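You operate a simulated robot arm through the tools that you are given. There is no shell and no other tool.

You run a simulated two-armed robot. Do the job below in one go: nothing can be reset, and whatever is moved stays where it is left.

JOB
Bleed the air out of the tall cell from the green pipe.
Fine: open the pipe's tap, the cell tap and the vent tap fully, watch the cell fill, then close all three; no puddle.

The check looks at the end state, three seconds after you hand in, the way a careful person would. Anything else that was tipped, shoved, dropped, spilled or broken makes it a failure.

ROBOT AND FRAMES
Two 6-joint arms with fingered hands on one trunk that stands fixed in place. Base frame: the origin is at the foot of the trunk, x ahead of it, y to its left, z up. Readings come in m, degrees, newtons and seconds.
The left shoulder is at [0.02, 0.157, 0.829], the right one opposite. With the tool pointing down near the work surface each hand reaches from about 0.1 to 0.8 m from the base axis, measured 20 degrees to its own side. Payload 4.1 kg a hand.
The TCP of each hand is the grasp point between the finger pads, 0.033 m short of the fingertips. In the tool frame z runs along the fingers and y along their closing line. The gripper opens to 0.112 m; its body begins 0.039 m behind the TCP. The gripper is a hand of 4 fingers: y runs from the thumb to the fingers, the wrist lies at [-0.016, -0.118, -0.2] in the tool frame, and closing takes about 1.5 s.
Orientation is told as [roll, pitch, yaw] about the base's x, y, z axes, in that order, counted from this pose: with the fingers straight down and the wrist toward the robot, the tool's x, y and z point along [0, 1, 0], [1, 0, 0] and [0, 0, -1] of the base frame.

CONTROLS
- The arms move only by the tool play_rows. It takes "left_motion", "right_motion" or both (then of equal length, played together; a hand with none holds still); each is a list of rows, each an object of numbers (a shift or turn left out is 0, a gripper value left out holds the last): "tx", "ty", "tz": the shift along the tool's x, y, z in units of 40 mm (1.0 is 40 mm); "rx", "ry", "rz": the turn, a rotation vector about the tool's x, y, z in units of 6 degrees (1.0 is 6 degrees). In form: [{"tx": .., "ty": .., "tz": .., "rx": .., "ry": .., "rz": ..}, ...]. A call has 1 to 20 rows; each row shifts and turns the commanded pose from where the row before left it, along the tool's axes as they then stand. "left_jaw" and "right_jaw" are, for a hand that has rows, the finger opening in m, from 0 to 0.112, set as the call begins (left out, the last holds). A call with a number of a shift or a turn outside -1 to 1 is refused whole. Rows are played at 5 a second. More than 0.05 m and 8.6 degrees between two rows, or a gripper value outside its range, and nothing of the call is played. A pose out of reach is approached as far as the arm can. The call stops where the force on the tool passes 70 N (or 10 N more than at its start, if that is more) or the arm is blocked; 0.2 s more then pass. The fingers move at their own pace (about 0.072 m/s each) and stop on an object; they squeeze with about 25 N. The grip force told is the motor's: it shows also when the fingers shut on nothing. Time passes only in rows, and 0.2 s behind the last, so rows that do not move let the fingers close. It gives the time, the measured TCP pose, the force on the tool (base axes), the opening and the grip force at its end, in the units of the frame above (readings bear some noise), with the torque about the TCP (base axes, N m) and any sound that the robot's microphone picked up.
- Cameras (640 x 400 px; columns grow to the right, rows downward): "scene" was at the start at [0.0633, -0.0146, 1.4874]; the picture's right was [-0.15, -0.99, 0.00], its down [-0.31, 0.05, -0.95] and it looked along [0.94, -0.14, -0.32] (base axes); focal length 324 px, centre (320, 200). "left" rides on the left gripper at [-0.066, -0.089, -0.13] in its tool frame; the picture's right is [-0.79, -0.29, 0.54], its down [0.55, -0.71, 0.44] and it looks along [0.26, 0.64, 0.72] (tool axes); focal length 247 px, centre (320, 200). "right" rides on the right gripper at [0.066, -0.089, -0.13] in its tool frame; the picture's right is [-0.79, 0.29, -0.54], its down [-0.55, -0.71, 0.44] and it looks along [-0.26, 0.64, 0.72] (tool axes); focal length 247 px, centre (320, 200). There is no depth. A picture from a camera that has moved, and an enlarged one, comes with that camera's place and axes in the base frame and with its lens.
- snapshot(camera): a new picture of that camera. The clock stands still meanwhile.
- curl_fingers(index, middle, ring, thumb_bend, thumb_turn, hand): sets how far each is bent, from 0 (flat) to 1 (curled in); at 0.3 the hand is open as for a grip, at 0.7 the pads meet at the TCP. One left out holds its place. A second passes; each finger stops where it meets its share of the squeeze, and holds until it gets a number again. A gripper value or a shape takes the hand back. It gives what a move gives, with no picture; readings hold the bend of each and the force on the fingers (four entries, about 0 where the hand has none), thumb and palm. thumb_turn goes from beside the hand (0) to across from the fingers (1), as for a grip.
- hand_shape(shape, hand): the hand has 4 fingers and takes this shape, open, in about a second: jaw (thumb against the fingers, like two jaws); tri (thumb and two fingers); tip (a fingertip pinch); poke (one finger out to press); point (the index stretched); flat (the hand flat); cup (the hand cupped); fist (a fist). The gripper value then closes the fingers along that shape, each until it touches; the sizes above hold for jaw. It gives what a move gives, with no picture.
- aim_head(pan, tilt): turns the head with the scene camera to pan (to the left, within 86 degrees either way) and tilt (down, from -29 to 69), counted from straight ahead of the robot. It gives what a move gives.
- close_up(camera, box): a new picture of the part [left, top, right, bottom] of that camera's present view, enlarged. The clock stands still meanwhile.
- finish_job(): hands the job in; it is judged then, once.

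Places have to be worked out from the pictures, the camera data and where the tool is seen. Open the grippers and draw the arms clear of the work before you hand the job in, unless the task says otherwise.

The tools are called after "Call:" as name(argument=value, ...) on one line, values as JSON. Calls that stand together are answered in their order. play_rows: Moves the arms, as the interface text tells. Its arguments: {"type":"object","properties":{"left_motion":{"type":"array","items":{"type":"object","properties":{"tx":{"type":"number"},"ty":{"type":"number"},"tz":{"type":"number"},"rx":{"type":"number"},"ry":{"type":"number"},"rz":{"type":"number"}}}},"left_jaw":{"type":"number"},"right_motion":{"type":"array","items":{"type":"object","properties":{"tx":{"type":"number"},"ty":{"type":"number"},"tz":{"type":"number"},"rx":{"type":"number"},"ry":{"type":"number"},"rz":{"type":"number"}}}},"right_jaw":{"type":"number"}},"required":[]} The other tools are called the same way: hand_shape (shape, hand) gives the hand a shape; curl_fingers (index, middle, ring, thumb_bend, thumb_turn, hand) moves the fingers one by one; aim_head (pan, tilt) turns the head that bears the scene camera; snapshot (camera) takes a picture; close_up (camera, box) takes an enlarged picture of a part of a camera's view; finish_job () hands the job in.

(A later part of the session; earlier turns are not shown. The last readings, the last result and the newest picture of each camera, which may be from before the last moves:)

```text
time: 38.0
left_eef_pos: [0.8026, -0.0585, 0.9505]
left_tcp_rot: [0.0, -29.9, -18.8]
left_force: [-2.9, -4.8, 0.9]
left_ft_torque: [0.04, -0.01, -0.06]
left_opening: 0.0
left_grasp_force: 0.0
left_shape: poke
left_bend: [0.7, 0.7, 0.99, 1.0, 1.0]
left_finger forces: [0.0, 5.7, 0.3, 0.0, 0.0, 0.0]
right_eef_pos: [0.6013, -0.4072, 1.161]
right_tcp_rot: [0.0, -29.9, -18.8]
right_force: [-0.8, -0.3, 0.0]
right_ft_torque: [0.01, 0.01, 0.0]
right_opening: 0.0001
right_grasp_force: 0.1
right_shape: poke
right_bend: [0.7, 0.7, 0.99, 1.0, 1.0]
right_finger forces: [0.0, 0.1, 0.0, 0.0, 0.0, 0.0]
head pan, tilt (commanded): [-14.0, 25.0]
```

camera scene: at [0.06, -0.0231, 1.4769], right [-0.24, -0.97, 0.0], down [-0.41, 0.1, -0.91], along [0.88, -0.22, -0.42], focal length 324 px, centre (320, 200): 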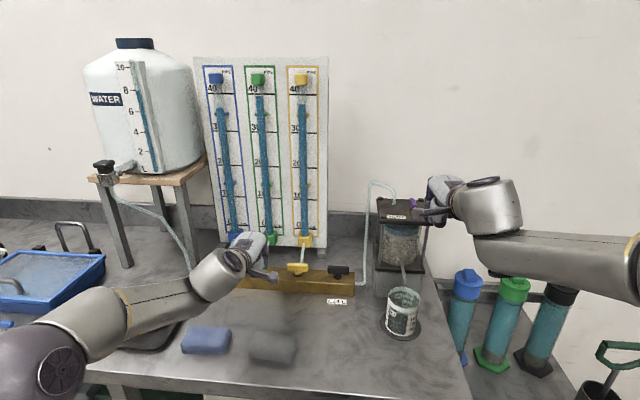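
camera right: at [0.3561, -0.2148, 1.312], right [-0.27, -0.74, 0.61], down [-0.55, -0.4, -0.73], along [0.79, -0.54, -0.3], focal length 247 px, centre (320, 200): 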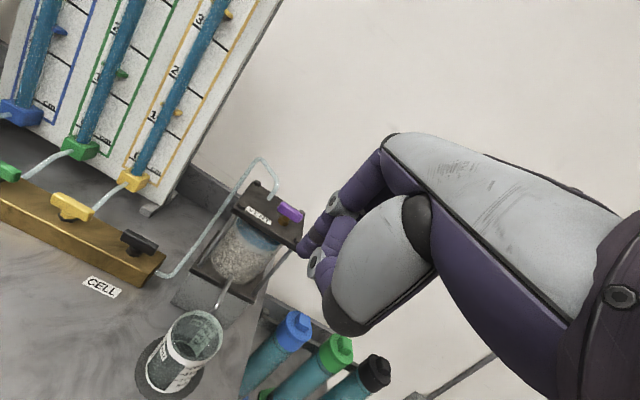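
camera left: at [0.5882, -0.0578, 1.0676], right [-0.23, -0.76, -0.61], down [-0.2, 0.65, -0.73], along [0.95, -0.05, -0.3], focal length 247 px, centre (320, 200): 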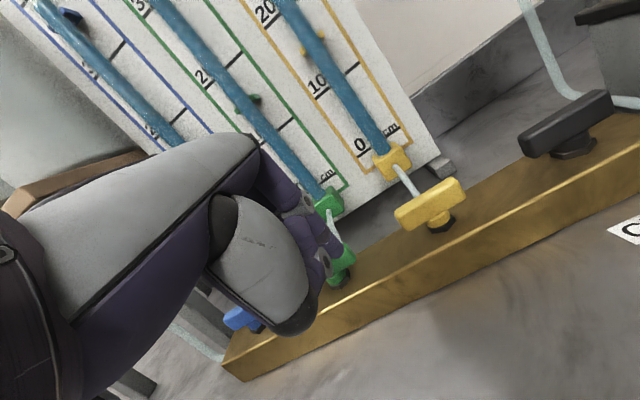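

Force jumped to about 5.7 N pointing sideways, which fits the open stop. One more millimetre to confirm.

Call:
play_rows(left_motion=[{"tx": 0.035}])

```text
time: 38.4
left_eef_pos: [0.8024, -0.0586, 0.9503]
left_tcp_rot: [0.0, -29.9, -18.8]
left_force: [-3.5, -9.8, 0.8]
left_ft_torque: [-0.05, -0.01, -0.16]
left_opening: 0.0
left_grasp_force: 0.1
left_shape: poke
left_bend: [0.7, 0.7, 0.99, 1.0, 1.0]
left_finger forces: [0.1, 11.2, 0.2, 0.0, 0.0, 0.0]
right_eef_pos: [0.6016, -0.4071, 1.1593]
right_tcp_rot: [0.0, -30.0, -18.8]
right_force: [1.1, -0.4, -0.2]
right_ft_torque: [-0.02, 0.02, -0.03]
right_opening: 0.0
right_grasp_force: 0.1
right_shape: poke
right_bend: [0.7, 0.7, 0.99, 1.0, 1.0]
right_finger forces: [0.0, 0.1, 0.1, 0.0, 0.0, 0.0]
head pan, tilt (commanded): [-14.0, 25.0]
```

The reaction points exactly along the block (handle at 90°) – green is fully open. I release sideways, back off, and check it.

Call:
play_rows(left_motion=[{"tx": -0.15}, {"tx": -0.1}, {"ty": -0.55, "tz": -0.32}, {"ty": -0.55, "tz": -0.32}, {"ty": -0.55, "tz": -0.32}, {"ty": -0.2, "tz": -0.6}, {"ty": 0.2, "tz": -0.6}])

Call:
snapshot(camera="left")

Call:
close_up(camera="scene", box=[180, 210, 360, 310])

```text
time: 40.0
left_eef_pos: [0.7061, -0.036, 0.9968]
left_tcp_rot: [0.0, -30.0, -18.8]
left_force: [0.0, 0.2, 0.4]
left_ft_torque: [0.0, -0.02, 0.01]
left_opening: 0.0
left_grasp_force: 0.0
left_shape: poke
left_bend: [0.7, 0.7, 0.99, 1.0, 1.0]
left_finger forces: [0.0, 0.0, 0.0, 0.0, 0.0, 0.0]
left hand out of reach, approached as far as the arm can: row 5
right_eef_pos: [0.6032, -0.4065, 1.1603]
right_tcp_rot: [0.0, -29.9, -18.8]
right_force: [0.8, 0.2, -0.5]
right_ft_torque: [-0.01, 0.0, -0.03]
right_opening: 0.0
right_grasp_force: 0.0
right_shape: poke
right_bend: [0.7, 0.7, 0.99, 1.0, 1.0]
right_finger forces: [0.1, 0.1, 0.1, 0.0, 0.1, 0.1]
head pan, tilt (commanded): [-14.0, 25.0]
```

```text
taken
camera left: at [0.5513, -0.0522, 1.0643], right [-0.24, -0.76, -0.61], down [-0.2, 0.65, -0.73], along [0.95, -0.05, -0.3], focal length 247 px, centre (320, 200)
```

left: 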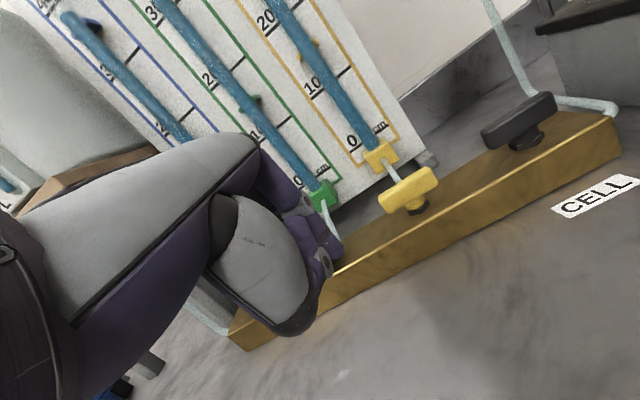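

```text
3.56 times, centred on (270, 260) of scene
camera zoom: at [0.0606, -0.0232, 1.4769], right [-0.24, -0.97, 0.0], down [-0.41, 0.1, -0.91], along [0.88, -0.22, -0.42], focal length 1152 px, centre (498, -13)
```

zoom: 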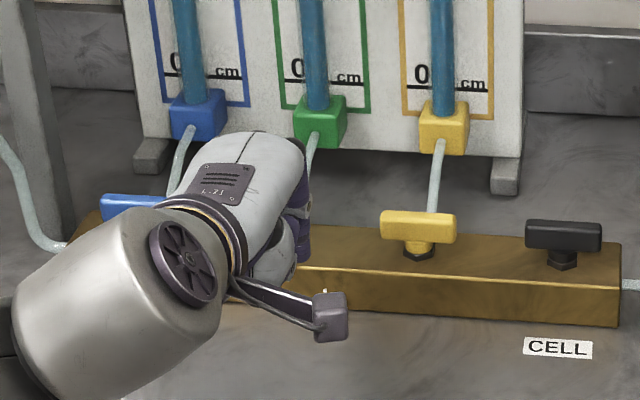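

I slide the left hand to the right along the block toward the black CELL tap, staying in front and above, and then check green.

Call:
play_rows(left_motion=[{"tx": -0.8}, {"tx": -0.8}, {"tx": -0.8}, {"tx": -0.8}, {"tx": -0.8}, {"tx": -0.8}, {"tx": -0.8}])

Call:
snapshot(camera="scene")

Call:
close_up(camera="scene", box=[180, 210, 360, 310])

Call:
snapshot(camera="left")

```text
time: 41.5
left_eef_pos: [0.6352, -0.2462, 0.9926]
left_tcp_rot: [0.0, -30.0, -18.6]
left_force: [1.2, 1.5, 0.5]
left_ft_torque: [0.0, 0.01, 0.0]
left_opening: 0.0
left_grasp_force: 0.1
left_shape: poke
left_bend: [0.7, 0.7, 0.99, 1.0, 1.0]
left_finger forces: [0.1, 0.1, 0.0, 0.1, 0.0, 0.0]
right_eef_pos: [0.6034, -0.4059, 1.1611]
right_tcp_rot: [0.0, -30.0, -18.7]
right_force: [0.2, 1.2, -0.5]
right_ft_torque: [-0.01, -0.01, -0.02]
right_opening: 0.0003
right_grasp_force: 0.0
right_shape: poke
right_bend: [0.7, 0.7, 0.99, 1.0, 1.0]
right_finger forces: [0.1, 0.0, 0.1, 0.1, 0.0, 0.0]
head pan, tilt (commanded): [-14.0, 25.0]
```

```text
taken
camera scene: at [0.0605, -0.0228, 1.4769], right [-0.24, -0.97, 0.0], down [-0.41, 0.1, -0.91], along [0.88, -0.22, -0.42], focal length 324 px, centre (320, 200)
```

scene: 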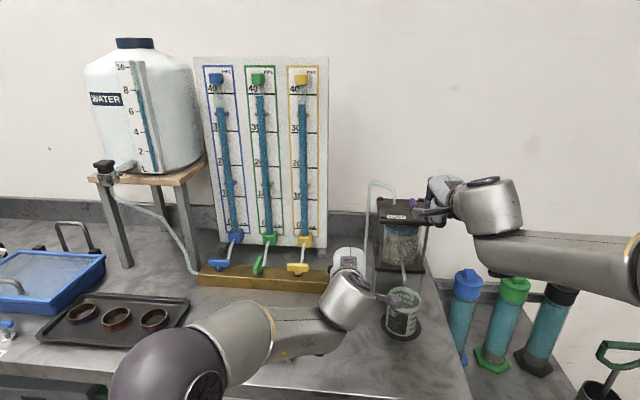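

```text
3.56 times, centred on (270, 260) of scene
camera zoom: at [0.0605, -0.0228, 1.4769], right [-0.24, -0.97, 0.0], down [-0.41, 0.1, -0.91], along [0.88, -0.22, -0.42], focal length 1152 px, centre (498, -13)
```

zoom: 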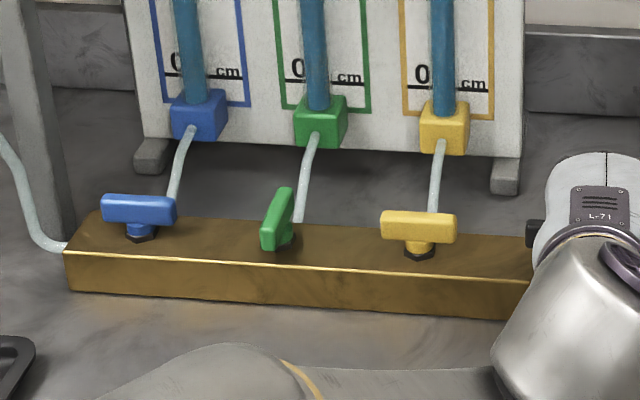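

```text
taken
camera left: at [0.479, -0.2627, 1.0613], right [-0.23, -0.76, -0.61], down [-0.2, 0.65, -0.73], along [0.95, -0.05, -0.3], focal length 247 px, centre (320, 200)
```

left: 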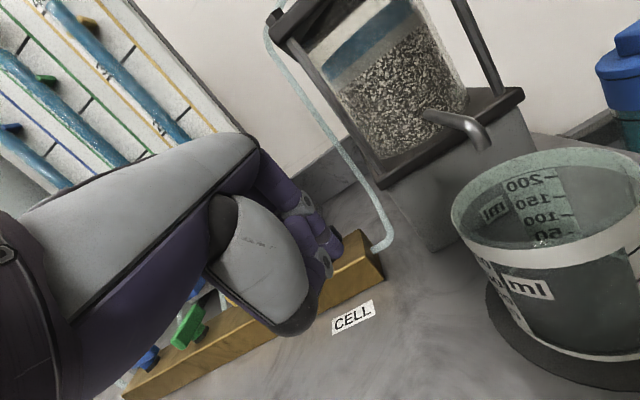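

Green is confirmed open, and vent is open. For the black CELL tap (axis ≈(0.740,-0.243)) the riser tube is close on its right, so I lean the left hand 15° away from it and move to just in front of and above the handle.

Call:
play_rows(left_motion=[{"ry": -0.834}, {"ry": -0.833}, {"ry": -0.833}, {"tx": 0.2, "ty": 0.379, "tz": 0.1725}, {"tx": 0.2, "ty": 0.379, "tz": 0.1725}])

Call:
snapshot(camera="left")

Call:
snapshot(camera="scene")

Call:
snapshot(camera="right")

```text
time: 42.8
left_eef_pos: [0.6718, -0.2467, 0.995]
left_tcp_rot: [-14.9, -30.0, -18.7]
left_force: [-0.4, 0.5, 0.4]
left_ft_torque: [0.0, 0.02, 0.0]
left_opening: 0.0002
left_grasp_force: 0.1
left_shape: poke
left_bend: [0.7, 0.7, 0.99, 1.0, 1.0]
left_finger forces: [0.1, 0.0, 0.0, 0.1, 0.0, 0.1]
right_eef_pos: [0.6021, -0.4078, 1.1607]
right_tcp_rot: [0.0, -29.9, -18.8]
right_force: [-0.3, 0.1, 0.3]
right_ft_torque: [0.03, 0.01, -0.03]
right_opening: 0.0
right_grasp_force: 0.1
right_shape: poke
right_bend: [0.7, 0.7, 0.99, 1.0, 1.0]
right_finger forces: [0.0, 0.0, 0.1, 0.1, 0.1, 0.1]
head pan, tilt (commanded): [-14.0, 25.0]
```

```text
taken
camera left: at [0.5213, -0.2273, 1.0744], right [-0.38, -0.83, -0.42], down [-0.18, 0.51, -0.84], along [0.91, -0.24, -0.34], focal length 247 px, centre (320, 200)
```

left: 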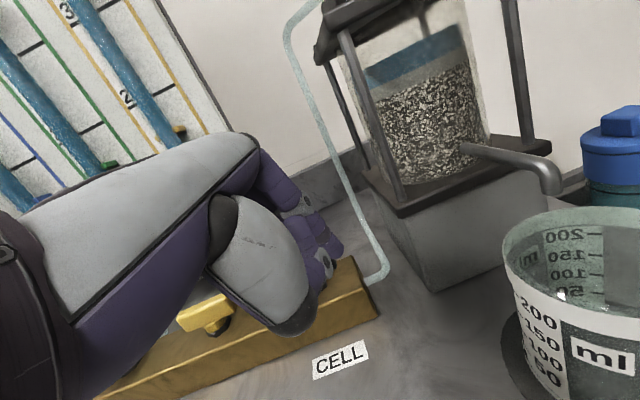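

```text
taken
camera scene: at [0.0602, -0.0232, 1.4769], right [-0.24, -0.97, 0.0], down [-0.41, 0.1, -0.91], along [0.88, -0.22, -0.42], focal length 324 px, centre (320, 200)
```

scene: 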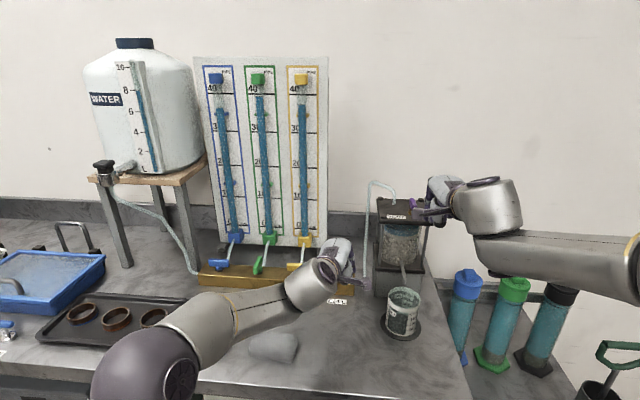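

```text
taken
camera right: at [0.4882, -0.2992, 1.2297], right [-0.27, -0.74, 0.61], down [-0.55, -0.4, -0.73], along [0.79, -0.54, -0.3], focal length 247 px, centre (320, 200)
```

right: 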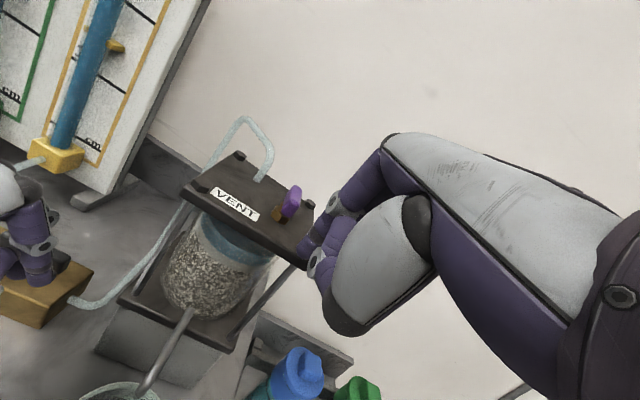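

The layout is as planned and the left camera also sees the cell's air gap. I lower the left fingertips to handle height in front of the black tap.

Call:
play_rows(left_motion=[{"tx": 0.078, "ty": -0.175, "tz": 0.293}, {"tx": 0.078, "ty": -0.175, "tz": 0.293}, {"tx": 0.078, "ty": -0.175, "tz": 0.293}])

Call:
snapshot(camera="left")

Call:
close_up(camera="scene", box=[270, 210, 430, 310])

Call:
close_up(camera="right", box=[0, 180, 160, 330])

```text
time: 43.5
left_eef_pos: [0.6702, -0.2478, 0.9524]
left_tcp_rot: [-15.0, -30.0, -18.8]
left_force: [0.2, -0.2, 0.5]
left_ft_torque: [0.0, 0.01, -0.05]
left_opening: 0.0
left_grasp_force: 0.1
left_shape: poke
left_bend: [0.7, 0.7, 0.99, 1.0, 1.0]
left_finger forces: [0.0, 0.0, 0.0, 0.0, 0.0, 0.0]
right_eef_pos: [0.6031, -0.4066, 1.1602]
right_tcp_rot: [-0.1, -29.9, -18.7]
right_force: [-0.1, -0.7, -1.3]
right_ft_torque: [0.01, -0.04, 0.02]
right_opening: 0.0
right_grasp_force: 0.0
right_shape: poke
right_bend: [0.7, 0.7, 0.99, 1.0, 1.0]
right_finger forces: [0.1, 0.0, 0.0, 0.0, 0.0, 0.1]
head pan, tilt (commanded): [-14.0, 25.0]
```

```text
taken
camera left: at [0.5205, -0.2277, 1.0311], right [-0.38, -0.83, -0.42], down [-0.18, 0.51, -0.84], along [0.91, -0.24, -0.34], focal length 247 px, centre (320, 200)
```

left: 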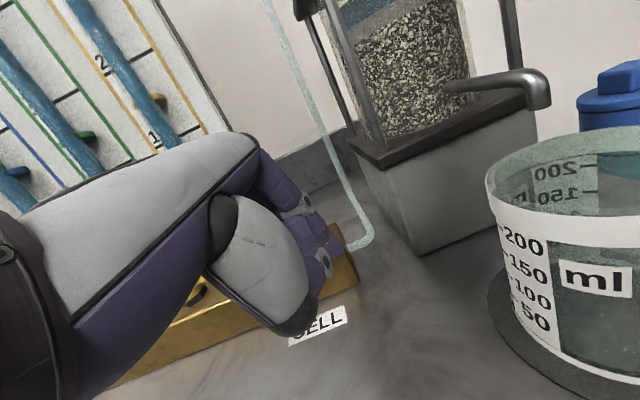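

```text
4.00 times, centred on (350, 260) of scene
camera zoom: at [0.0603, -0.0232, 1.4769], right [-0.24, -0.97, 0.0], down [-0.41, 0.1, -0.91], along [0.88, -0.22, -0.42], focal length 1296 px, centre (200, -40)
```

zoom: 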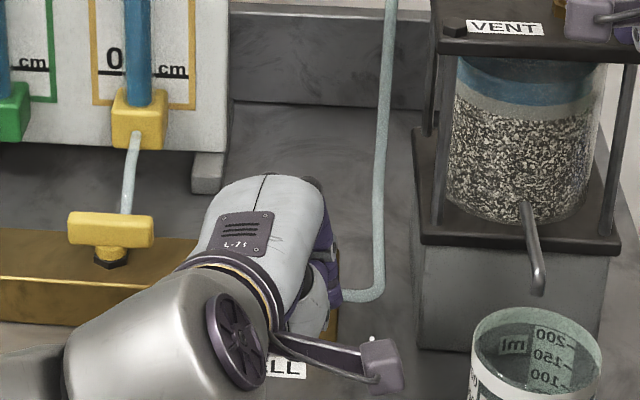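

```text
2.67 times, centred on (80, 255) of right
camera zoom: at [0.4883, -0.2993, 1.2297], right [-0.27, -0.74, 0.61], down [-0.55, -0.4, -0.73], along [0.79, -0.54, -0.3], focal length 659 px, centre (960, 53)
```

zoom: 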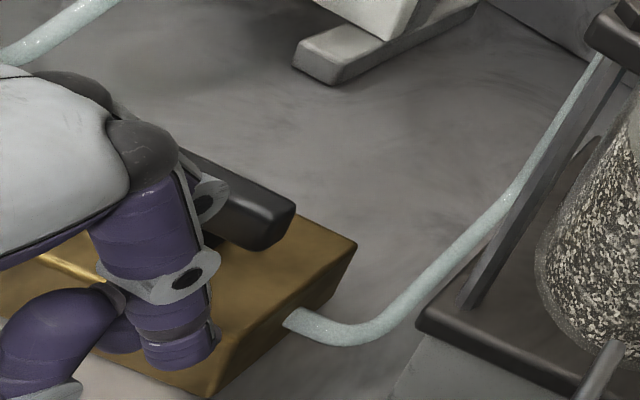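

The right camera gives a fine view of the black handle. I advance the left fingertips 28 mm toward contact.

Call:
play_rows(left_motion=[{"tx": 0.0226, "ty": 0.1516, "tz": 0.0845}, {"tx": 0.0226, "ty": 0.1516, "tz": 0.0845}, {"tx": 0.0226, "ty": 0.1516, "tz": 0.0845}, {"tx": 0.0226, "ty": 0.1516, "tz": 0.0845}])

Call:
close_up(camera="right", box=[0, 180, 160, 330])

```text
time: 44.5
left_eef_pos: [0.6969, -0.2568, 0.9533]
left_tcp_rot: [-15.0, -30.1, -18.7]
left_force: [-1.8, -1.7, 1.4]
left_ft_torque: [-0.02, 0.02, 0.0]
left_opening: 0.0002
left_grasp_force: 0.0
left_shape: poke
left_bend: [0.7, 0.7, 0.99, 1.0, 1.0]
left_finger forces: [0.0, 2.5, 0.1, 0.0, 0.0, 0.0]
right_eef_pos: [0.6019, -0.4061, 1.1602]
right_tcp_rot: [0.0, -29.9, -18.8]
right_force: [-0.5, -0.5, -0.4]
right_ft_torque: [-0.01, 0.0, 0.02]
right_opening: 0.0
right_grasp_force: 0.0
right_shape: poke
right_bend: [0.7, 0.7, 0.99, 1.0, 1.0]
right_finger forces: [0.1, 0.0, 0.1, 0.1, 0.0, 0.0]
head pan, tilt (commanded): [-14.0, 25.0]
```

```text
2.67 times, centred on (80, 255) of right
camera zoom: at [0.4882, -0.2993, 1.2297], right [-0.27, -0.74, 0.61], down [-0.55, -0.4, -0.73], along [0.79, -0.54, -0.3], focal length 659 px, centre (960, 53)
```

zoom: 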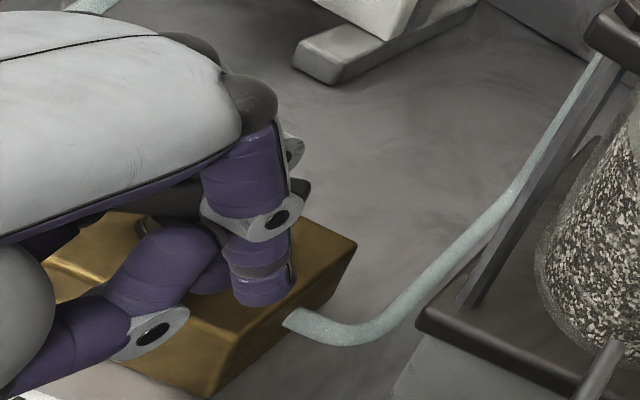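

Contact on the middle finger (2.5 N). I start turning the cell tap along the arc – water will start to flow, so I check after two rows.

Call:
play_rows(left_motion=[{"tx": -0.055, "ty": 0.149, "tz": 0.104}, {"tx": -0.0128, "ty": 0.173, "tz": 0.107}])

Call:
close_up(camera="right", box=[0, 180, 160, 330])

Call:
close_up(camera="scene", box=[376, 190, 456, 270])

```text
time: 45.1
left_eef_pos: [0.7105, -0.2661, 0.9523]
left_tcp_rot: [-15.0, -30.0, -18.7]
left_force: [-0.9, 0.4, 0.2]
left_ft_torque: [-0.02, -0.02, -0.01]
left_opening: 0.0
left_grasp_force: 0.0
left_shape: poke
left_bend: [0.7, 0.7, 0.99, 1.0, 1.0]
left_finger forces: [0.0, 0.9, 0.1, 0.0, 0.0, 0.0]
right_eef_pos: [0.602, -0.4063, 1.1613]
right_tcp_rot: [-0.1, -30.0, -18.8]
right_force: [0.1, 0.5, 0.4]
right_ft_torque: [0.0, -0.01, 0.02]
right_opening: 0.0003
right_grasp_force: 0.1
right_shape: poke
right_bend: [0.7, 0.7, 0.99, 1.0, 1.0]
right_finger forces: [0.0, 0.1, 0.0, 0.1, 0.0, 0.0]
head pan, tilt (commanded): [-14.0, 25.0]
```

```text
2.67 times, centred on (80, 255) of right
camera zoom: at [0.4883, -0.2992, 1.2297], right [-0.27, -0.74, 0.61], down [-0.55, -0.4, -0.73], along [0.79, -0.54, -0.3], focal length 659 px, centre (960, 53)
```

zoom: 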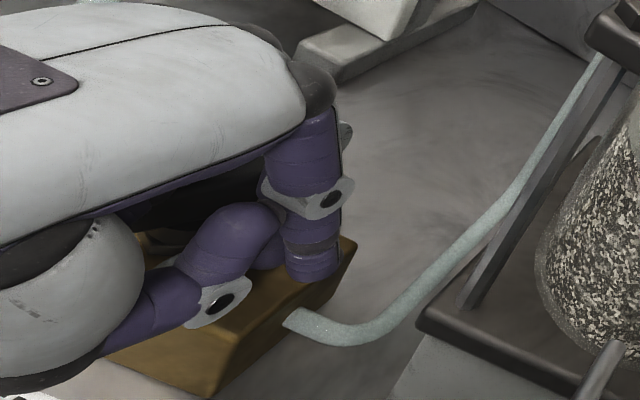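

```text
5.00 times, centred on (416, 230) of scene
camera zoom: at [0.0603, -0.0231, 1.4769], right [-0.24, -0.97, 0.0], down [-0.41, 0.1, -0.91], along [0.88, -0.22, -0.42], focal length 1620 px, centre (-160, 50)
```

zoom: 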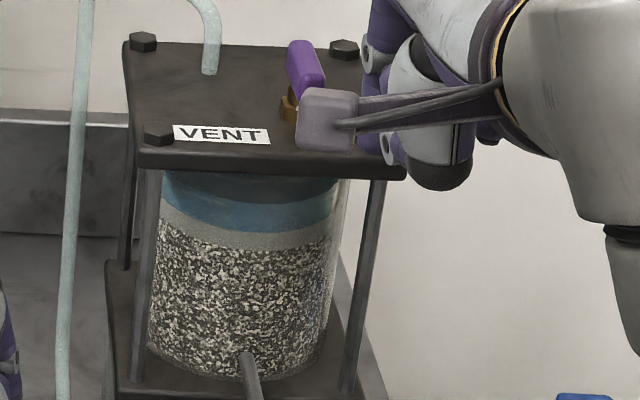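

Light force, handle turning; cell level not visibly changed. I continue the arc with two more rows.

Call:
play_rows(left_motion=[{"tx": 0.055, "ty": 0.173, "tz": 0.089}, {"tx": 0.083, "ty": 0.119, "tz": 0.049}])

Call:
close_up(camera="right", box=[0, 180, 160, 330])

Call:
close_up(camera="scene", box=[376, 190, 456, 270])

```text
time: 45.8
left_eef_pos: [0.7213, -0.2703, 0.9527]
left_tcp_rot: [-14.9, -30.0, -19.1]
left_force: [-15.7, -9.4, 8.1]
left_ft_torque: [0.25, 0.02, 0.4]
left_opening: 0.0
left_grasp_force: 0.1
left_shape: poke
left_bend: [0.7, 0.7, 1.0, 1.0, 1.0]
left_finger forces: [0.0, 8.7, 10.0, 0.1, 0.0, 0.1]
right_eef_pos: [0.6004, -0.4073, 1.1607]
right_tcp_rot: [0.1, -30.0, -18.8]
right_force: [-0.4, 0.4, -0.1]
right_ft_torque: [0.0, -0.01, 0.02]
right_opening: 0.0
right_grasp_force: 0.0
right_shape: poke
right_bend: [0.7, 0.7, 0.99, 1.0, 1.0]
right_finger forces: [0.1, 0.1, 0.0, 0.0, 0.0, 0.0]
head pan, tilt (commanded): [-14.0, 25.0]
```

```text
2.67 times, centred on (80, 255) of right
camera zoom: at [0.4874, -0.2999, 1.2299], right [-0.28, -0.74, 0.61], down [-0.55, -0.39, -0.73], along [0.79, -0.54, -0.3], focal length 659 px, centre (960, 53)
```

zoom: 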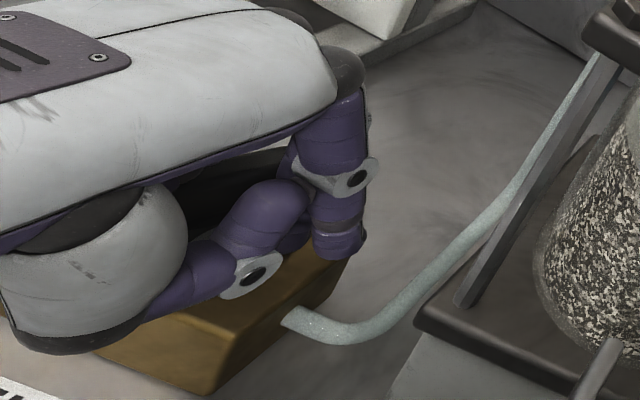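

```text
5.00 times, centred on (416, 230) of scene
camera zoom: at [0.0595, -0.0235, 1.4769], right [-0.24, -0.97, 0.0], down [-0.41, 0.1, -0.91], along [0.88, -0.22, -0.42], focal length 1620 px, centre (-160, 50)
```

zoom: 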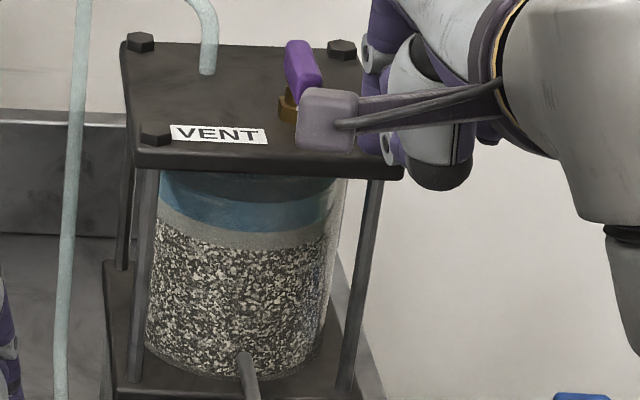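

The curled ring finger has met the handle (10 N), so I must not push further here. I lift straight up 30 mm and back off, then see the handle angle.

Call:
play_rows(left_motion=[{"tx": -0.084, "ty": 0.187, "tz": -0.314}, {"tx": -0.084, "ty": 0.187, "tz": -0.314}, {"tx": -0.1, "ty": -0.65, "tz": -0.36}, {"tx": -0.1, "ty": -0.65, "tz": -0.36}])

Call:
close_up(camera="right", box=[0, 180, 160, 330])

Call:
close_up(camera="scene", box=[270, 190, 450, 310])

```text
time: 46.8
left_eef_pos: [0.6666, -0.2466, 0.983]
left_tcp_rot: [-14.9, -30.0, -18.6]
left_force: [0.6, -0.3, 0.2]
left_ft_torque: [0.01, -0.01, -0.05]
left_opening: 0.0
left_grasp_force: 0.1
left_shape: poke
left_bend: [0.7, 0.7, 0.99, 1.0, 1.0]
left_finger forces: [0.0, 0.1, 0.0, 0.0, 0.0, 0.0]
right_eef_pos: [0.603, -0.4074, 1.16]
right_tcp_rot: [0.0, -30.0, -18.8]
right_force: [0.8, -0.7, 0.3]
right_ft_torque: [0.0, 0.01, -0.01]
right_opening: 0.0
right_grasp_force: 0.0
right_shape: poke
right_bend: [0.7, 0.7, 0.99, 1.0, 1.0]
right_finger forces: [0.0, 0.0, 0.0, 0.0, 0.1, 0.0]
head pan, tilt (commanded): [-14.0, 25.0]
```

```text
2.67 times, centred on (80, 255) of right
camera zoom: at [0.4886, -0.2994, 1.2296], right [-0.27, -0.74, 0.61], down [-0.55, -0.4, -0.73], along [0.79, -0.54, -0.3], focal length 659 px, centre (960, 53)
```

zoom: 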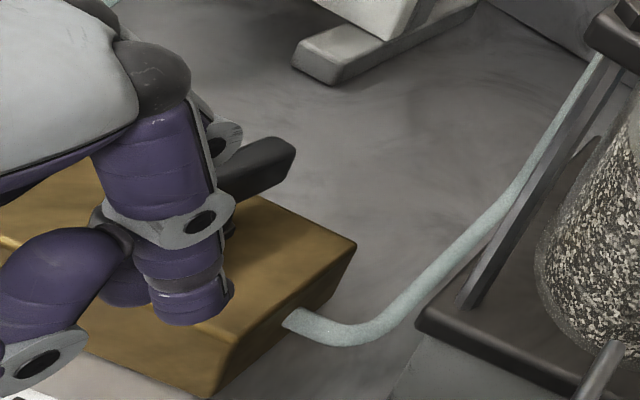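

```text
3.33 times, centred on (360, 250) of scene
camera zoom: at [0.0606, -0.0233, 1.4769], right [-0.24, -0.97, 0.0], down [-0.41, 0.1, -0.91], along [0.88, -0.22, -0.42], focal length 1080 px, centre (187, 33)
```

zoom: 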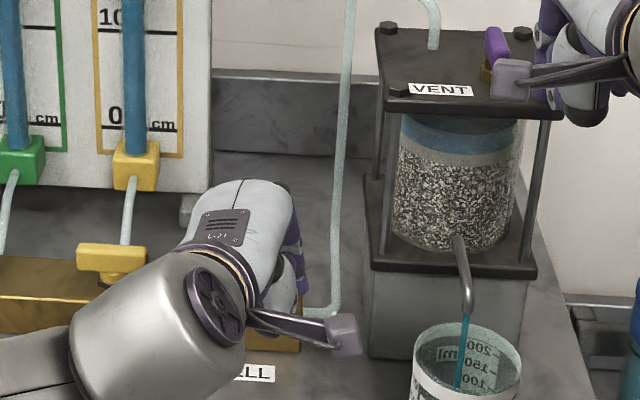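

Water is already running through the spout into the beaker, and the handle is about 55° round. I move the fingers over to the left side of the handle's near end and lower them there.

Call:
play_rows(left_motion=[{"tx": 0.64, "ty": 0.302, "tz": 0.009}, {"tx": 0.64, "ty": 0.302, "tz": 0.009}, {"tx": 0.64, "ty": 0.302, "tz": 0.009}, {"tx": 0.09, "ty": -0.2, "tz": 0.335}, {"tx": 0.09, "ty": -0.2, "tz": 0.335}])

Call:
close_up(camera="right", box=[0, 150, 160, 300])

Call:
close_up(camera="scene", box=[270, 190, 450, 310])

Call:
close_up(camera="left", box=[220, 150, 420, 320])

```text
time: 48.0
left_eef_pos: [0.738, -0.199, 0.965]
left_tcp_rot: [-14.8, -29.7, -18.5]
left_force: [0.0, 0.1, -0.1]
left_ft_torque: [-0.01, 0.02, 0.0]
left_opening: 0.0001
left_grasp_force: 0.1
left_shape: poke
left_bend: [0.7, 0.7, 0.99, 1.0, 1.0]
left_finger forces: [0.0, 0.0, 0.0, 0.0, 0.0, 0.1]
left hand out of reach, approached as far as the arm can: row 4, 5
right_eef_pos: [0.6025, -0.4061, 1.1609]
right_tcp_rot: [0.0, -30.0, -18.8]
right_force: [-0.1, 0.5, -0.5]
right_ft_torque: [0.02, 0.0, -0.01]
right_opening: 0.0
right_grasp_force: 0.1
right_shape: poke
right_bend: [0.7, 0.7, 0.99, 1.0, 1.0]
right_finger forces: [0.1, 0.0, 0.0, 0.0, 0.0, 0.1]
head pan, tilt (commanded): [-14.0, 25.0]
```

```text
2.67 times, centred on (80, 225) of right
camera zoom: at [0.4883, -0.2992, 1.2297], right [-0.27, -0.74, 0.61], down [-0.55, -0.4, -0.73], along [0.79, -0.54, -0.3], focal length 659 px, centre (960, 133)
```

zoom: 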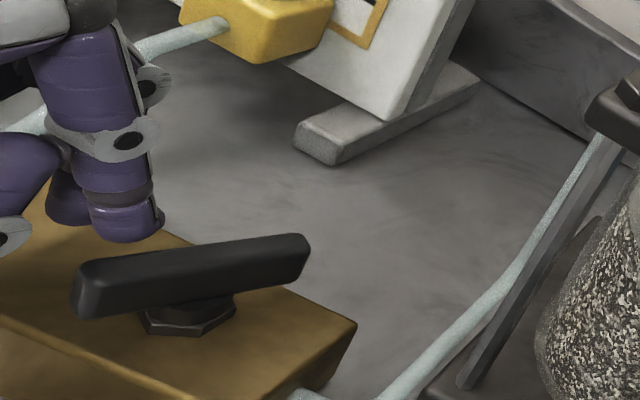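

```text
3.33 times, centred on (360, 250) of scene
camera zoom: at [0.0603, -0.0231, 1.4769], right [-0.24, -0.97, 0.0], down [-0.41, 0.1, -0.91], along [0.88, -0.22, -0.42], focal length 1080 px, centre (187, 33)
```

zoom: 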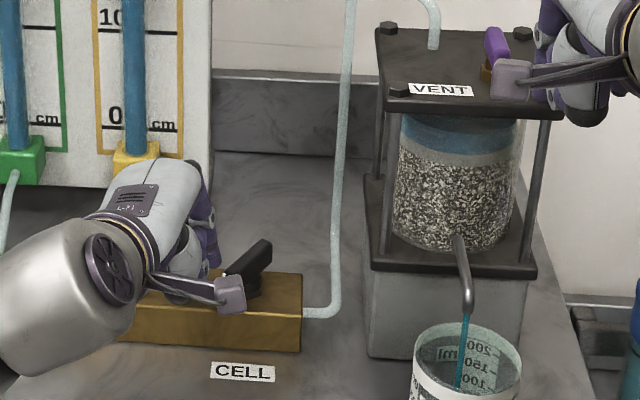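

```text
2.35 times, centred on (320, 235) of left
camera zoom: at [0.5868, -0.1814, 1.0442], right [-0.37, -0.83, -0.42], down [-0.19, 0.51, -0.84], along [0.91, -0.23, -0.34], focal length 581 px, centre (320, 118)
```

zoom: 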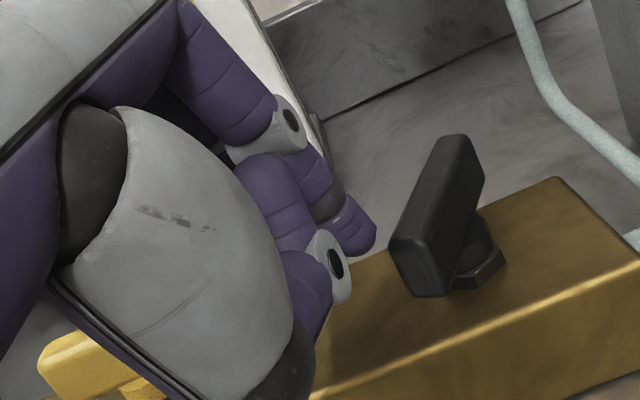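

The kink of the tube triangulates to (0.806,-0.345), so the riser is well behind and there is room on the right of the black tap; the roll isn't needed. I raise, remove the roll, and go round to the right of the far end as I did on green.

Call:
play_rows(left_motion=[{"tx": -0.098, "ty": 0.2185, "tz": -0.366}, {"tx": -0.098, "ty": 0.2185, "tz": -0.366}, {"ry": 0.834}, {"ry": 0.833}, {"ry": 0.833}, {"tx": -0.722, "ty": -0.224, "tz": -0.129}, {"tx": -0.722, "ty": -0.224, "tz": -0.129}, {"tx": -0.722, "ty": -0.224, "tz": -0.129}, {"ty": -0.2, "tz": 0.3465}, {"ty": -0.2, "tz": 0.3465}])

Call:
close_up(camera="right", box=[0, 150, 160, 300])

Call:
close_up(camera="scene", box=[270, 190, 450, 310])

Call:
close_up(camera="scene", box=[380, 270, 440, 345])

```text
time: 50.1
left_eef_pos: [0.6784, -0.2733, 0.967]
left_tcp_rot: [0.1, -30.0, -18.7]
left_force: [-0.1, 0.4, 0.6]
left_ft_torque: [0.0, 0.02, -0.02]
left_opening: 0.0
left_grasp_force: 0.0
left_shape: poke
left_bend: [0.7, 0.7, 0.99, 1.0, 1.0]
left_finger forces: [0.0, 0.0, 0.0, 0.0, 0.1, 0.1]
right_eef_pos: [0.6016, -0.4065, 1.1606]
right_tcp_rot: [-0.1, -30.0, -18.8]
right_force: [-0.2, 0.3, -0.6]
right_ft_torque: [0.01, 0.0, -0.02]
right_opening: 0.0
right_grasp_force: 0.0
right_shape: poke
right_bend: [0.7, 0.7, 0.99, 1.0, 1.0]
right_finger forces: [0.1, 0.1, 0.1, 0.0, 0.0, 0.1]
head pan, tilt (commanded): [-14.0, 25.0]
```

```text
2.67 times, centred on (80, 225) of right
camera zoom: at [0.4883, -0.2993, 1.2297], right [-0.27, -0.74, 0.61], down [-0.55, -0.4, -0.73], along [0.79, -0.54, -0.3], focal length 659 px, centre (960, 133)
```

zoom: 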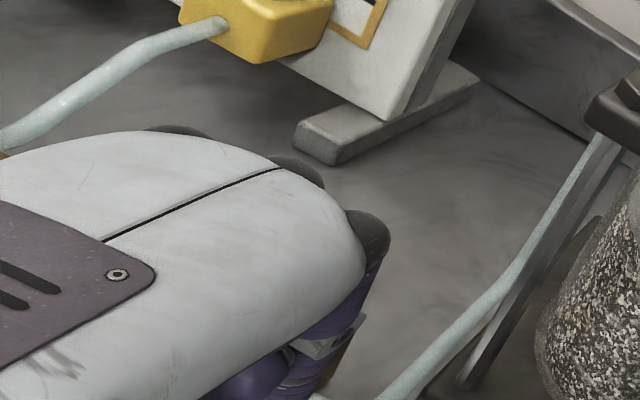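

```text
3.33 times, centred on (360, 250) of scene
camera zoom: at [0.0603, -0.0232, 1.4769], right [-0.24, -0.97, 0.0], down [-0.41, 0.1, -0.91], along [0.88, -0.22, -0.42], focal length 1080 px, centre (187, 33)
```

zoom: 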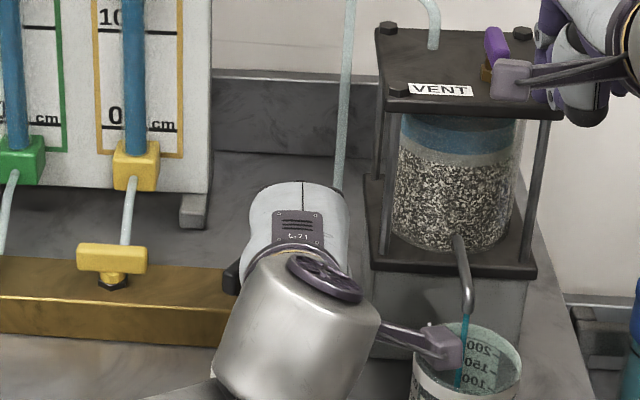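

```text
5.33 times, centred on (410, 308) of scene
camera zoom: at [0.0603, -0.0232, 1.4769], right [-0.24, -0.97, 0.0], down [-0.41, 0.1, -0.91], along [0.88, -0.22, -0.42], focal length 1728 px, centre (-160, -373)
```

zoom: 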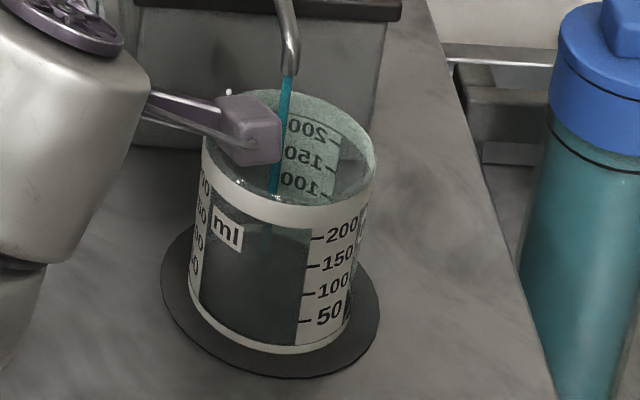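

The command was clamped earlier, so I'm at z 0.967. I shift left 10 mm, lower 12 mm and advance along the right side of the far end.

Call:
play_rows(left_motion=[{"tx": 0.119, "ty": -0.075, "tz": 0.13}, {"tx": 0.119, "ty": -0.075, "tz": 0.13}, {"ty": 0.1645, "tz": 0.095}, {"ty": 0.1645, "tz": 0.095}, {"ty": 0.1645, "tz": 0.095}, {"ty": 0.1645, "tz": 0.095}])

Call:
close_up(camera="scene", box=[270, 190, 450, 310])

Call:
close_up(camera="left", box=[220, 100, 520, 320])

Call:
close_up(camera="scene", box=[376, 190, 456, 270])

```text
time: 51.5
left_eef_pos: [0.7099, -0.2728, 0.9553]
left_tcp_rot: [0.0, -30.0, -18.7]
left_force: [0.0, 0.3, 0.4]
left_ft_torque: [0.0, 0.01, 0.0]
left_opening: 0.0
left_grasp_force: 0.0
left_shape: poke
left_bend: [0.7, 0.7, 0.99, 1.0, 1.0]
left_finger forces: [0.0, 0.0, 0.0, 0.0, 0.0, 0.0]
right_eef_pos: [0.6018, -0.4059, 1.1603]
right_tcp_rot: [0.0, -29.9, -18.8]
right_force: [-0.4, 1.0, -0.6]
right_ft_torque: [0.0, -0.02, -0.01]
right_opening: 0.0
right_grasp_force: 0.1
right_shape: poke
right_bend: [0.7, 0.7, 0.99, 1.0, 1.0]
right_finger forces: [0.1, 0.0, 0.1, 0.0, 0.1, 0.1]
head pan, tilt (commanded): [-14.0, 25.0]
```

```text
3.33 times, centred on (360, 250) of scene
camera zoom: at [0.0604, -0.0232, 1.4769], right [-0.24, -0.97, 0.0], down [-0.41, 0.1, -0.91], along [0.88, -0.22, -0.42], focal length 1080 px, centre (187, 33)
```

zoom: 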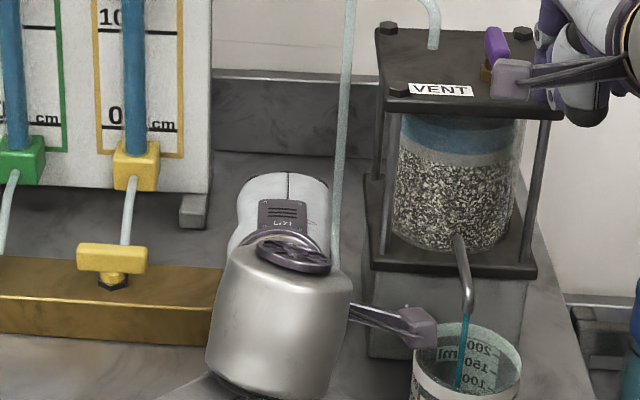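

```text
1.82 times, centred on (370, 210) of left
camera zoom: at [0.5541, -0.2899, 1.0237], right [-0.23, -0.76, -0.61], down [-0.2, 0.65, -0.73], along [0.95, -0.05, -0.3], focal length 449 px, centre (229, 182)
```

zoom: 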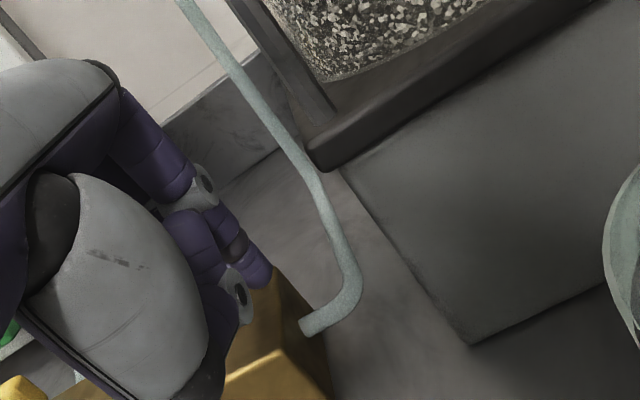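

```text
5.00 times, centred on (416, 230) of scene
camera zoom: at [0.0604, -0.0232, 1.4769], right [-0.24, -0.97, 0.0], down [-0.41, 0.1, -0.91], along [0.88, -0.22, -0.42], focal length 1620 px, centre (-160, 50)
```

zoom: 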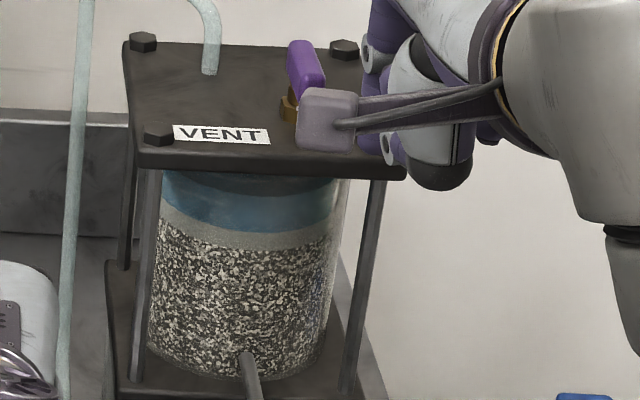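

No contact yet; I continue along and then leftward to take the handle to its stop.

Call:
play_rows(left_motion=[{"ty": 0.173, "tz": 0.1}, {"tx": 0.1, "ty": 0.13, "tz": 0.075}, {"tx": 0.09, "ty": 0.1, "tz": 0.0575}])

Call:
close_up(camera="scene", box=[376, 190, 456, 270])

```text
time: 52.4
left_eef_pos: [0.7303, -0.273, 0.9546]
left_tcp_rot: [0.0, -30.1, -18.9]
left_force: [-0.8, -0.1, 0.1]
left_ft_torque: [0.0, 0.0, 0.01]
left_opening: 0.0001
left_grasp_force: 0.0
left_shape: poke
left_bend: [0.7, 0.7, 0.99, 1.0, 1.0]
left_finger forces: [0.1, 0.7, 0.0, 0.0, 0.0, 0.1]
right_eef_pos: [0.6023, -0.4069, 1.1598]
right_tcp_rot: [0.1, -30.1, -18.8]
right_force: [-0.4, 0.2, -0.8]
right_ft_torque: [-0.02, 0.03, 0.02]
right_opening: 0.0001
right_grasp_force: 0.0
right_shape: poke
right_bend: [0.7, 0.7, 0.99, 1.0, 1.0]
right_finger forces: [0.0, 0.0, 0.0, 0.0, 0.1, 0.0]
head pan, tilt (commanded): [-14.0, 25.0]
```

```text
5.00 times, centred on (416, 230) of scene
camera zoom: at [0.0603, -0.0232, 1.4769], right [-0.24, -0.97, 0.0], down [-0.41, 0.1, -0.91], along [0.88, -0.22, -0.42], focal length 1620 px, centre (-160, 50)
```

zoom: 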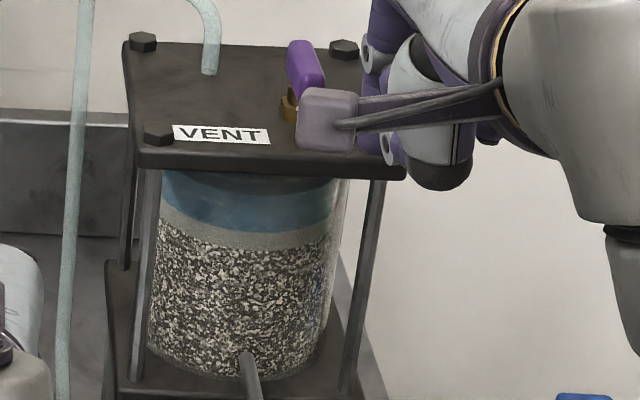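

Contact (0.7 N) and the level is rising. I press further left to reach the stop.

Call:
play_rows(left_motion=[{"tx": 0.07}, {"tx": 0.03}])

Call:
close_up(camera="scene", box=[376, 190, 456, 270])

```text
time: 53.0
left_eef_pos: [0.7318, -0.2683, 0.9551]
left_tcp_rot: [0.0, -30.0, -18.7]
left_force: [0.1, -0.9, -0.8]
left_ft_torque: [0.01, 0.02, -0.02]
left_opening: 0.0
left_grasp_force: 0.2
left_shape: poke
left_bend: [0.7, 0.7, 0.99, 1.0, 1.0]
left_finger forces: [0.0, 0.8, 0.0, 0.0, 0.1, 0.0]
right_eef_pos: [0.6023, -0.4068, 1.1603]
right_tcp_rot: [0.0, -30.0, -18.8]
right_force: [0.5, 0.4, 0.5]
right_ft_torque: [-0.01, 0.01, 0.03]
right_opening: 0.0
right_grasp_force: 0.1
right_shape: poke
right_bend: [0.7, 0.7, 0.99, 1.0, 1.0]
right_finger forces: [0.1, 0.0, 0.0, 0.1, 0.0, 0.0]
head pan, tilt (commanded): [-14.0, 25.0]
```

```text
5.00 times, centred on (416, 230) of scene
camera zoom: at [0.0604, -0.0232, 1.4769], right [-0.24, -0.97, 0.0], down [-0.41, 0.1, -0.91], along [0.88, -0.22, -0.42], focal length 1620 px, centre (-160, 50)
```

zoom: 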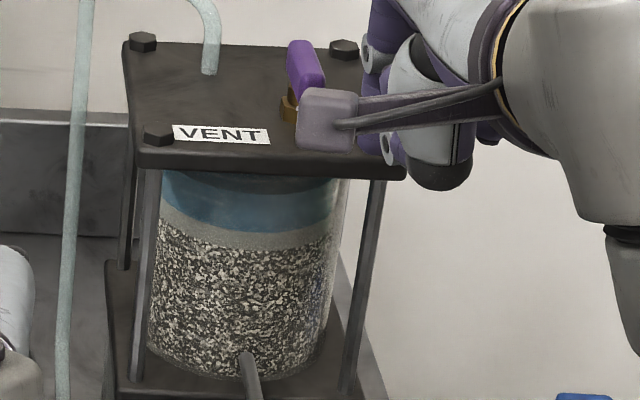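

Still turning freely; a few more millimetres.

Call:
play_rows(left_motion=[{"tx": 0.05}, {"tx": 0.04}])

Call:
close_up(camera="scene", box=[376, 190, 456, 270])

```text
time: 53.5
left_eef_pos: [0.7321, -0.2656, 0.9536]
left_tcp_rot: [0.0, -30.0, -18.9]
left_force: [-1.4, -5.6, 1.3]
left_ft_torque: [-0.02, 0.02, -0.12]
left_opening: 0.0
left_grasp_force: 0.1
left_shape: poke
left_bend: [0.7, 0.7, 0.99, 1.0, 1.0]
left_finger forces: [0.0, 6.2, 0.0, 0.0, 0.0, 0.0]
right_eef_pos: [0.6018, -0.4067, 1.1599]
right_tcp_rot: [-0.1, -30.0, -18.8]
right_force: [-0.2, -0.2, 0.1]
right_ft_torque: [0.04, 0.0, -0.02]
right_opening: 0.0
right_grasp_force: 0.0
right_shape: poke
right_bend: [0.7, 0.7, 0.99, 1.0, 1.0]
right_finger forces: [0.1, 0.0, 0.0, 0.0, 0.0, 0.0]
head pan, tilt (commanded): [-14.0, 25.0]
```

```text
5.00 times, centred on (416, 230) of scene
camera zoom: at [0.0603, -0.0235, 1.4769], right [-0.24, -0.97, 0.0], down [-0.41, 0.1, -0.91], along [0.88, -0.22, -0.42], focal length 1620 px, centre (-160, 50)
```

zoom: 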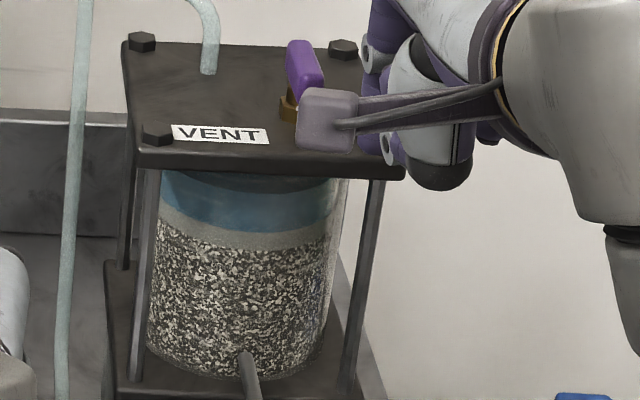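

The reaction (6 N along the block) shows the cell tap is now fully open – all three are open. I release and bring the finger round to the right side of the near end, ready to close, while watching the level.

Call:
play_rows(left_motion=[{"tx": -0.2}, {"tx": -0.1, "ty": 0.05, "tz": -0.0866}, {"ty": -0.288, "tz": -0.1665}, {"ty": -0.288, "tz": -0.1665}, {"ty": -0.288, "tz": -0.1665}])

Call:
close_up(camera="scene", box=[386, 205, 436, 245])

Call:
close_up(camera="scene", box=[270, 190, 450, 310])

Call:
close_up(camera="right", box=[180, 160, 300, 280])

Call:
snapshot(camera="left")

```text
time: 54.8
left_eef_pos: [0.6906, -0.2625, 0.9597]
left_tcp_rot: [0.0, -30.0, -18.8]
left_force: [-0.1, 0.4, -0.6]
left_ft_torque: [0.01, 0.03, -0.02]
left_opening: 0.0
left_grasp_force: 0.1
left_shape: poke
left_bend: [0.7, 0.7, 0.99, 1.0, 1.0]
left_finger forces: [0.0, 0.0, 0.0, 0.0, 0.0, 0.0]
right_eef_pos: [0.6014, -0.4075, 1.1603]
right_tcp_rot: [0.0, -30.0, -18.9]
right_force: [0.7, -0.1, 0.3]
right_ft_torque: [-0.02, -0.02, 0.01]
right_opening: 0.0
right_grasp_force: 0.0
right_shape: poke
right_bend: [0.7, 0.7, 0.99, 1.0, 1.0]
right_finger forces: [0.1, 0.0, 0.0, 0.0, 0.0, 0.0]
head pan, tilt (commanded): [-14.0, 25.0]
```

```text
10.00 times, centred on (411, 225) of scene
camera zoom: at [0.0605, -0.0233, 1.4769], right [-0.24, -0.97, 0.0], down [-0.41, 0.1, -0.91], along [0.88, -0.22, -0.42], focal length 3240 px, centre (-590, -50)
```

zoom: 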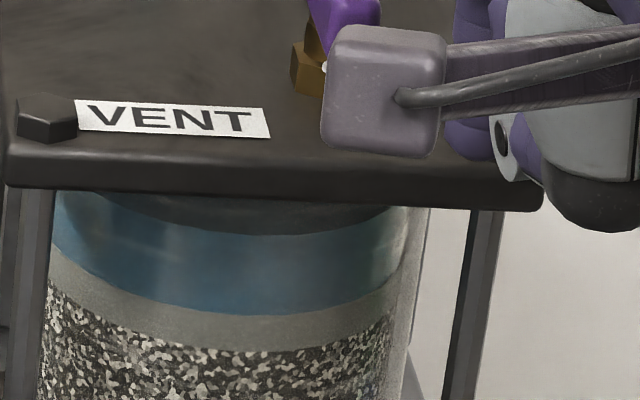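

```text
3.33 times, centred on (360, 250) of scene
camera zoom: at [0.0605, -0.0233, 1.4769], right [-0.24, -0.97, 0.0], down [-0.41, 0.1, -0.91], along [0.88, -0.22, -0.42], focal length 1080 px, centre (187, 33)
```

zoom: 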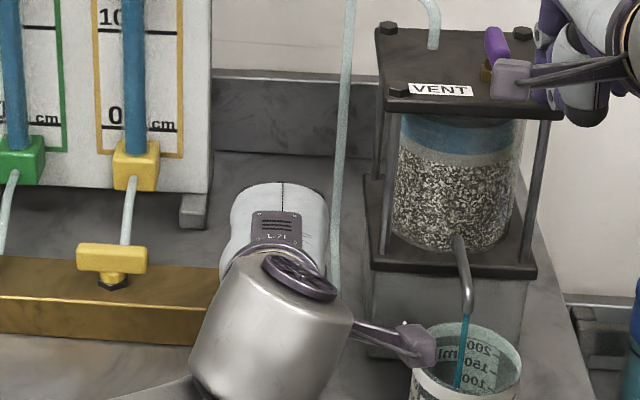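

```text
3.33 times, centred on (240, 220) of right
camera zoom: at [0.4884, -0.2994, 1.2297], right [-0.27, -0.74, 0.61], down [-0.55, -0.4, -0.73], along [0.79, -0.54, -0.3], focal length 823 px, centre (587, 133)
```

zoom: 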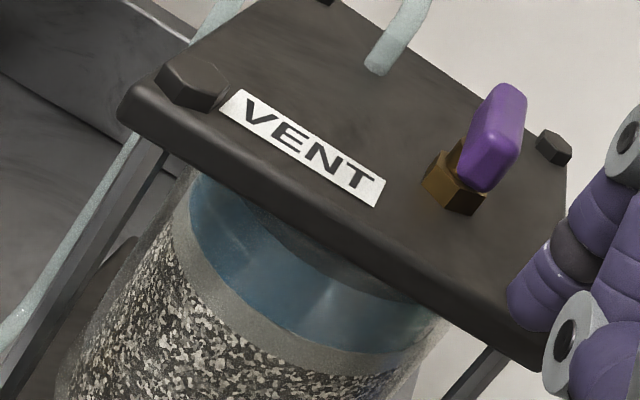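

```text
taken
camera left: at [0.5346, -0.2792, 1.0284], right [-0.23, -0.76, -0.61], down [-0.2, 0.65, -0.73], along [0.95, -0.05, -0.3], focal length 247 px, centre (320, 200)
```

left: 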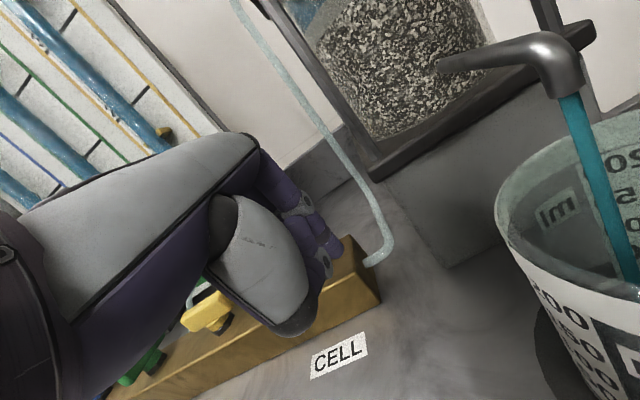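

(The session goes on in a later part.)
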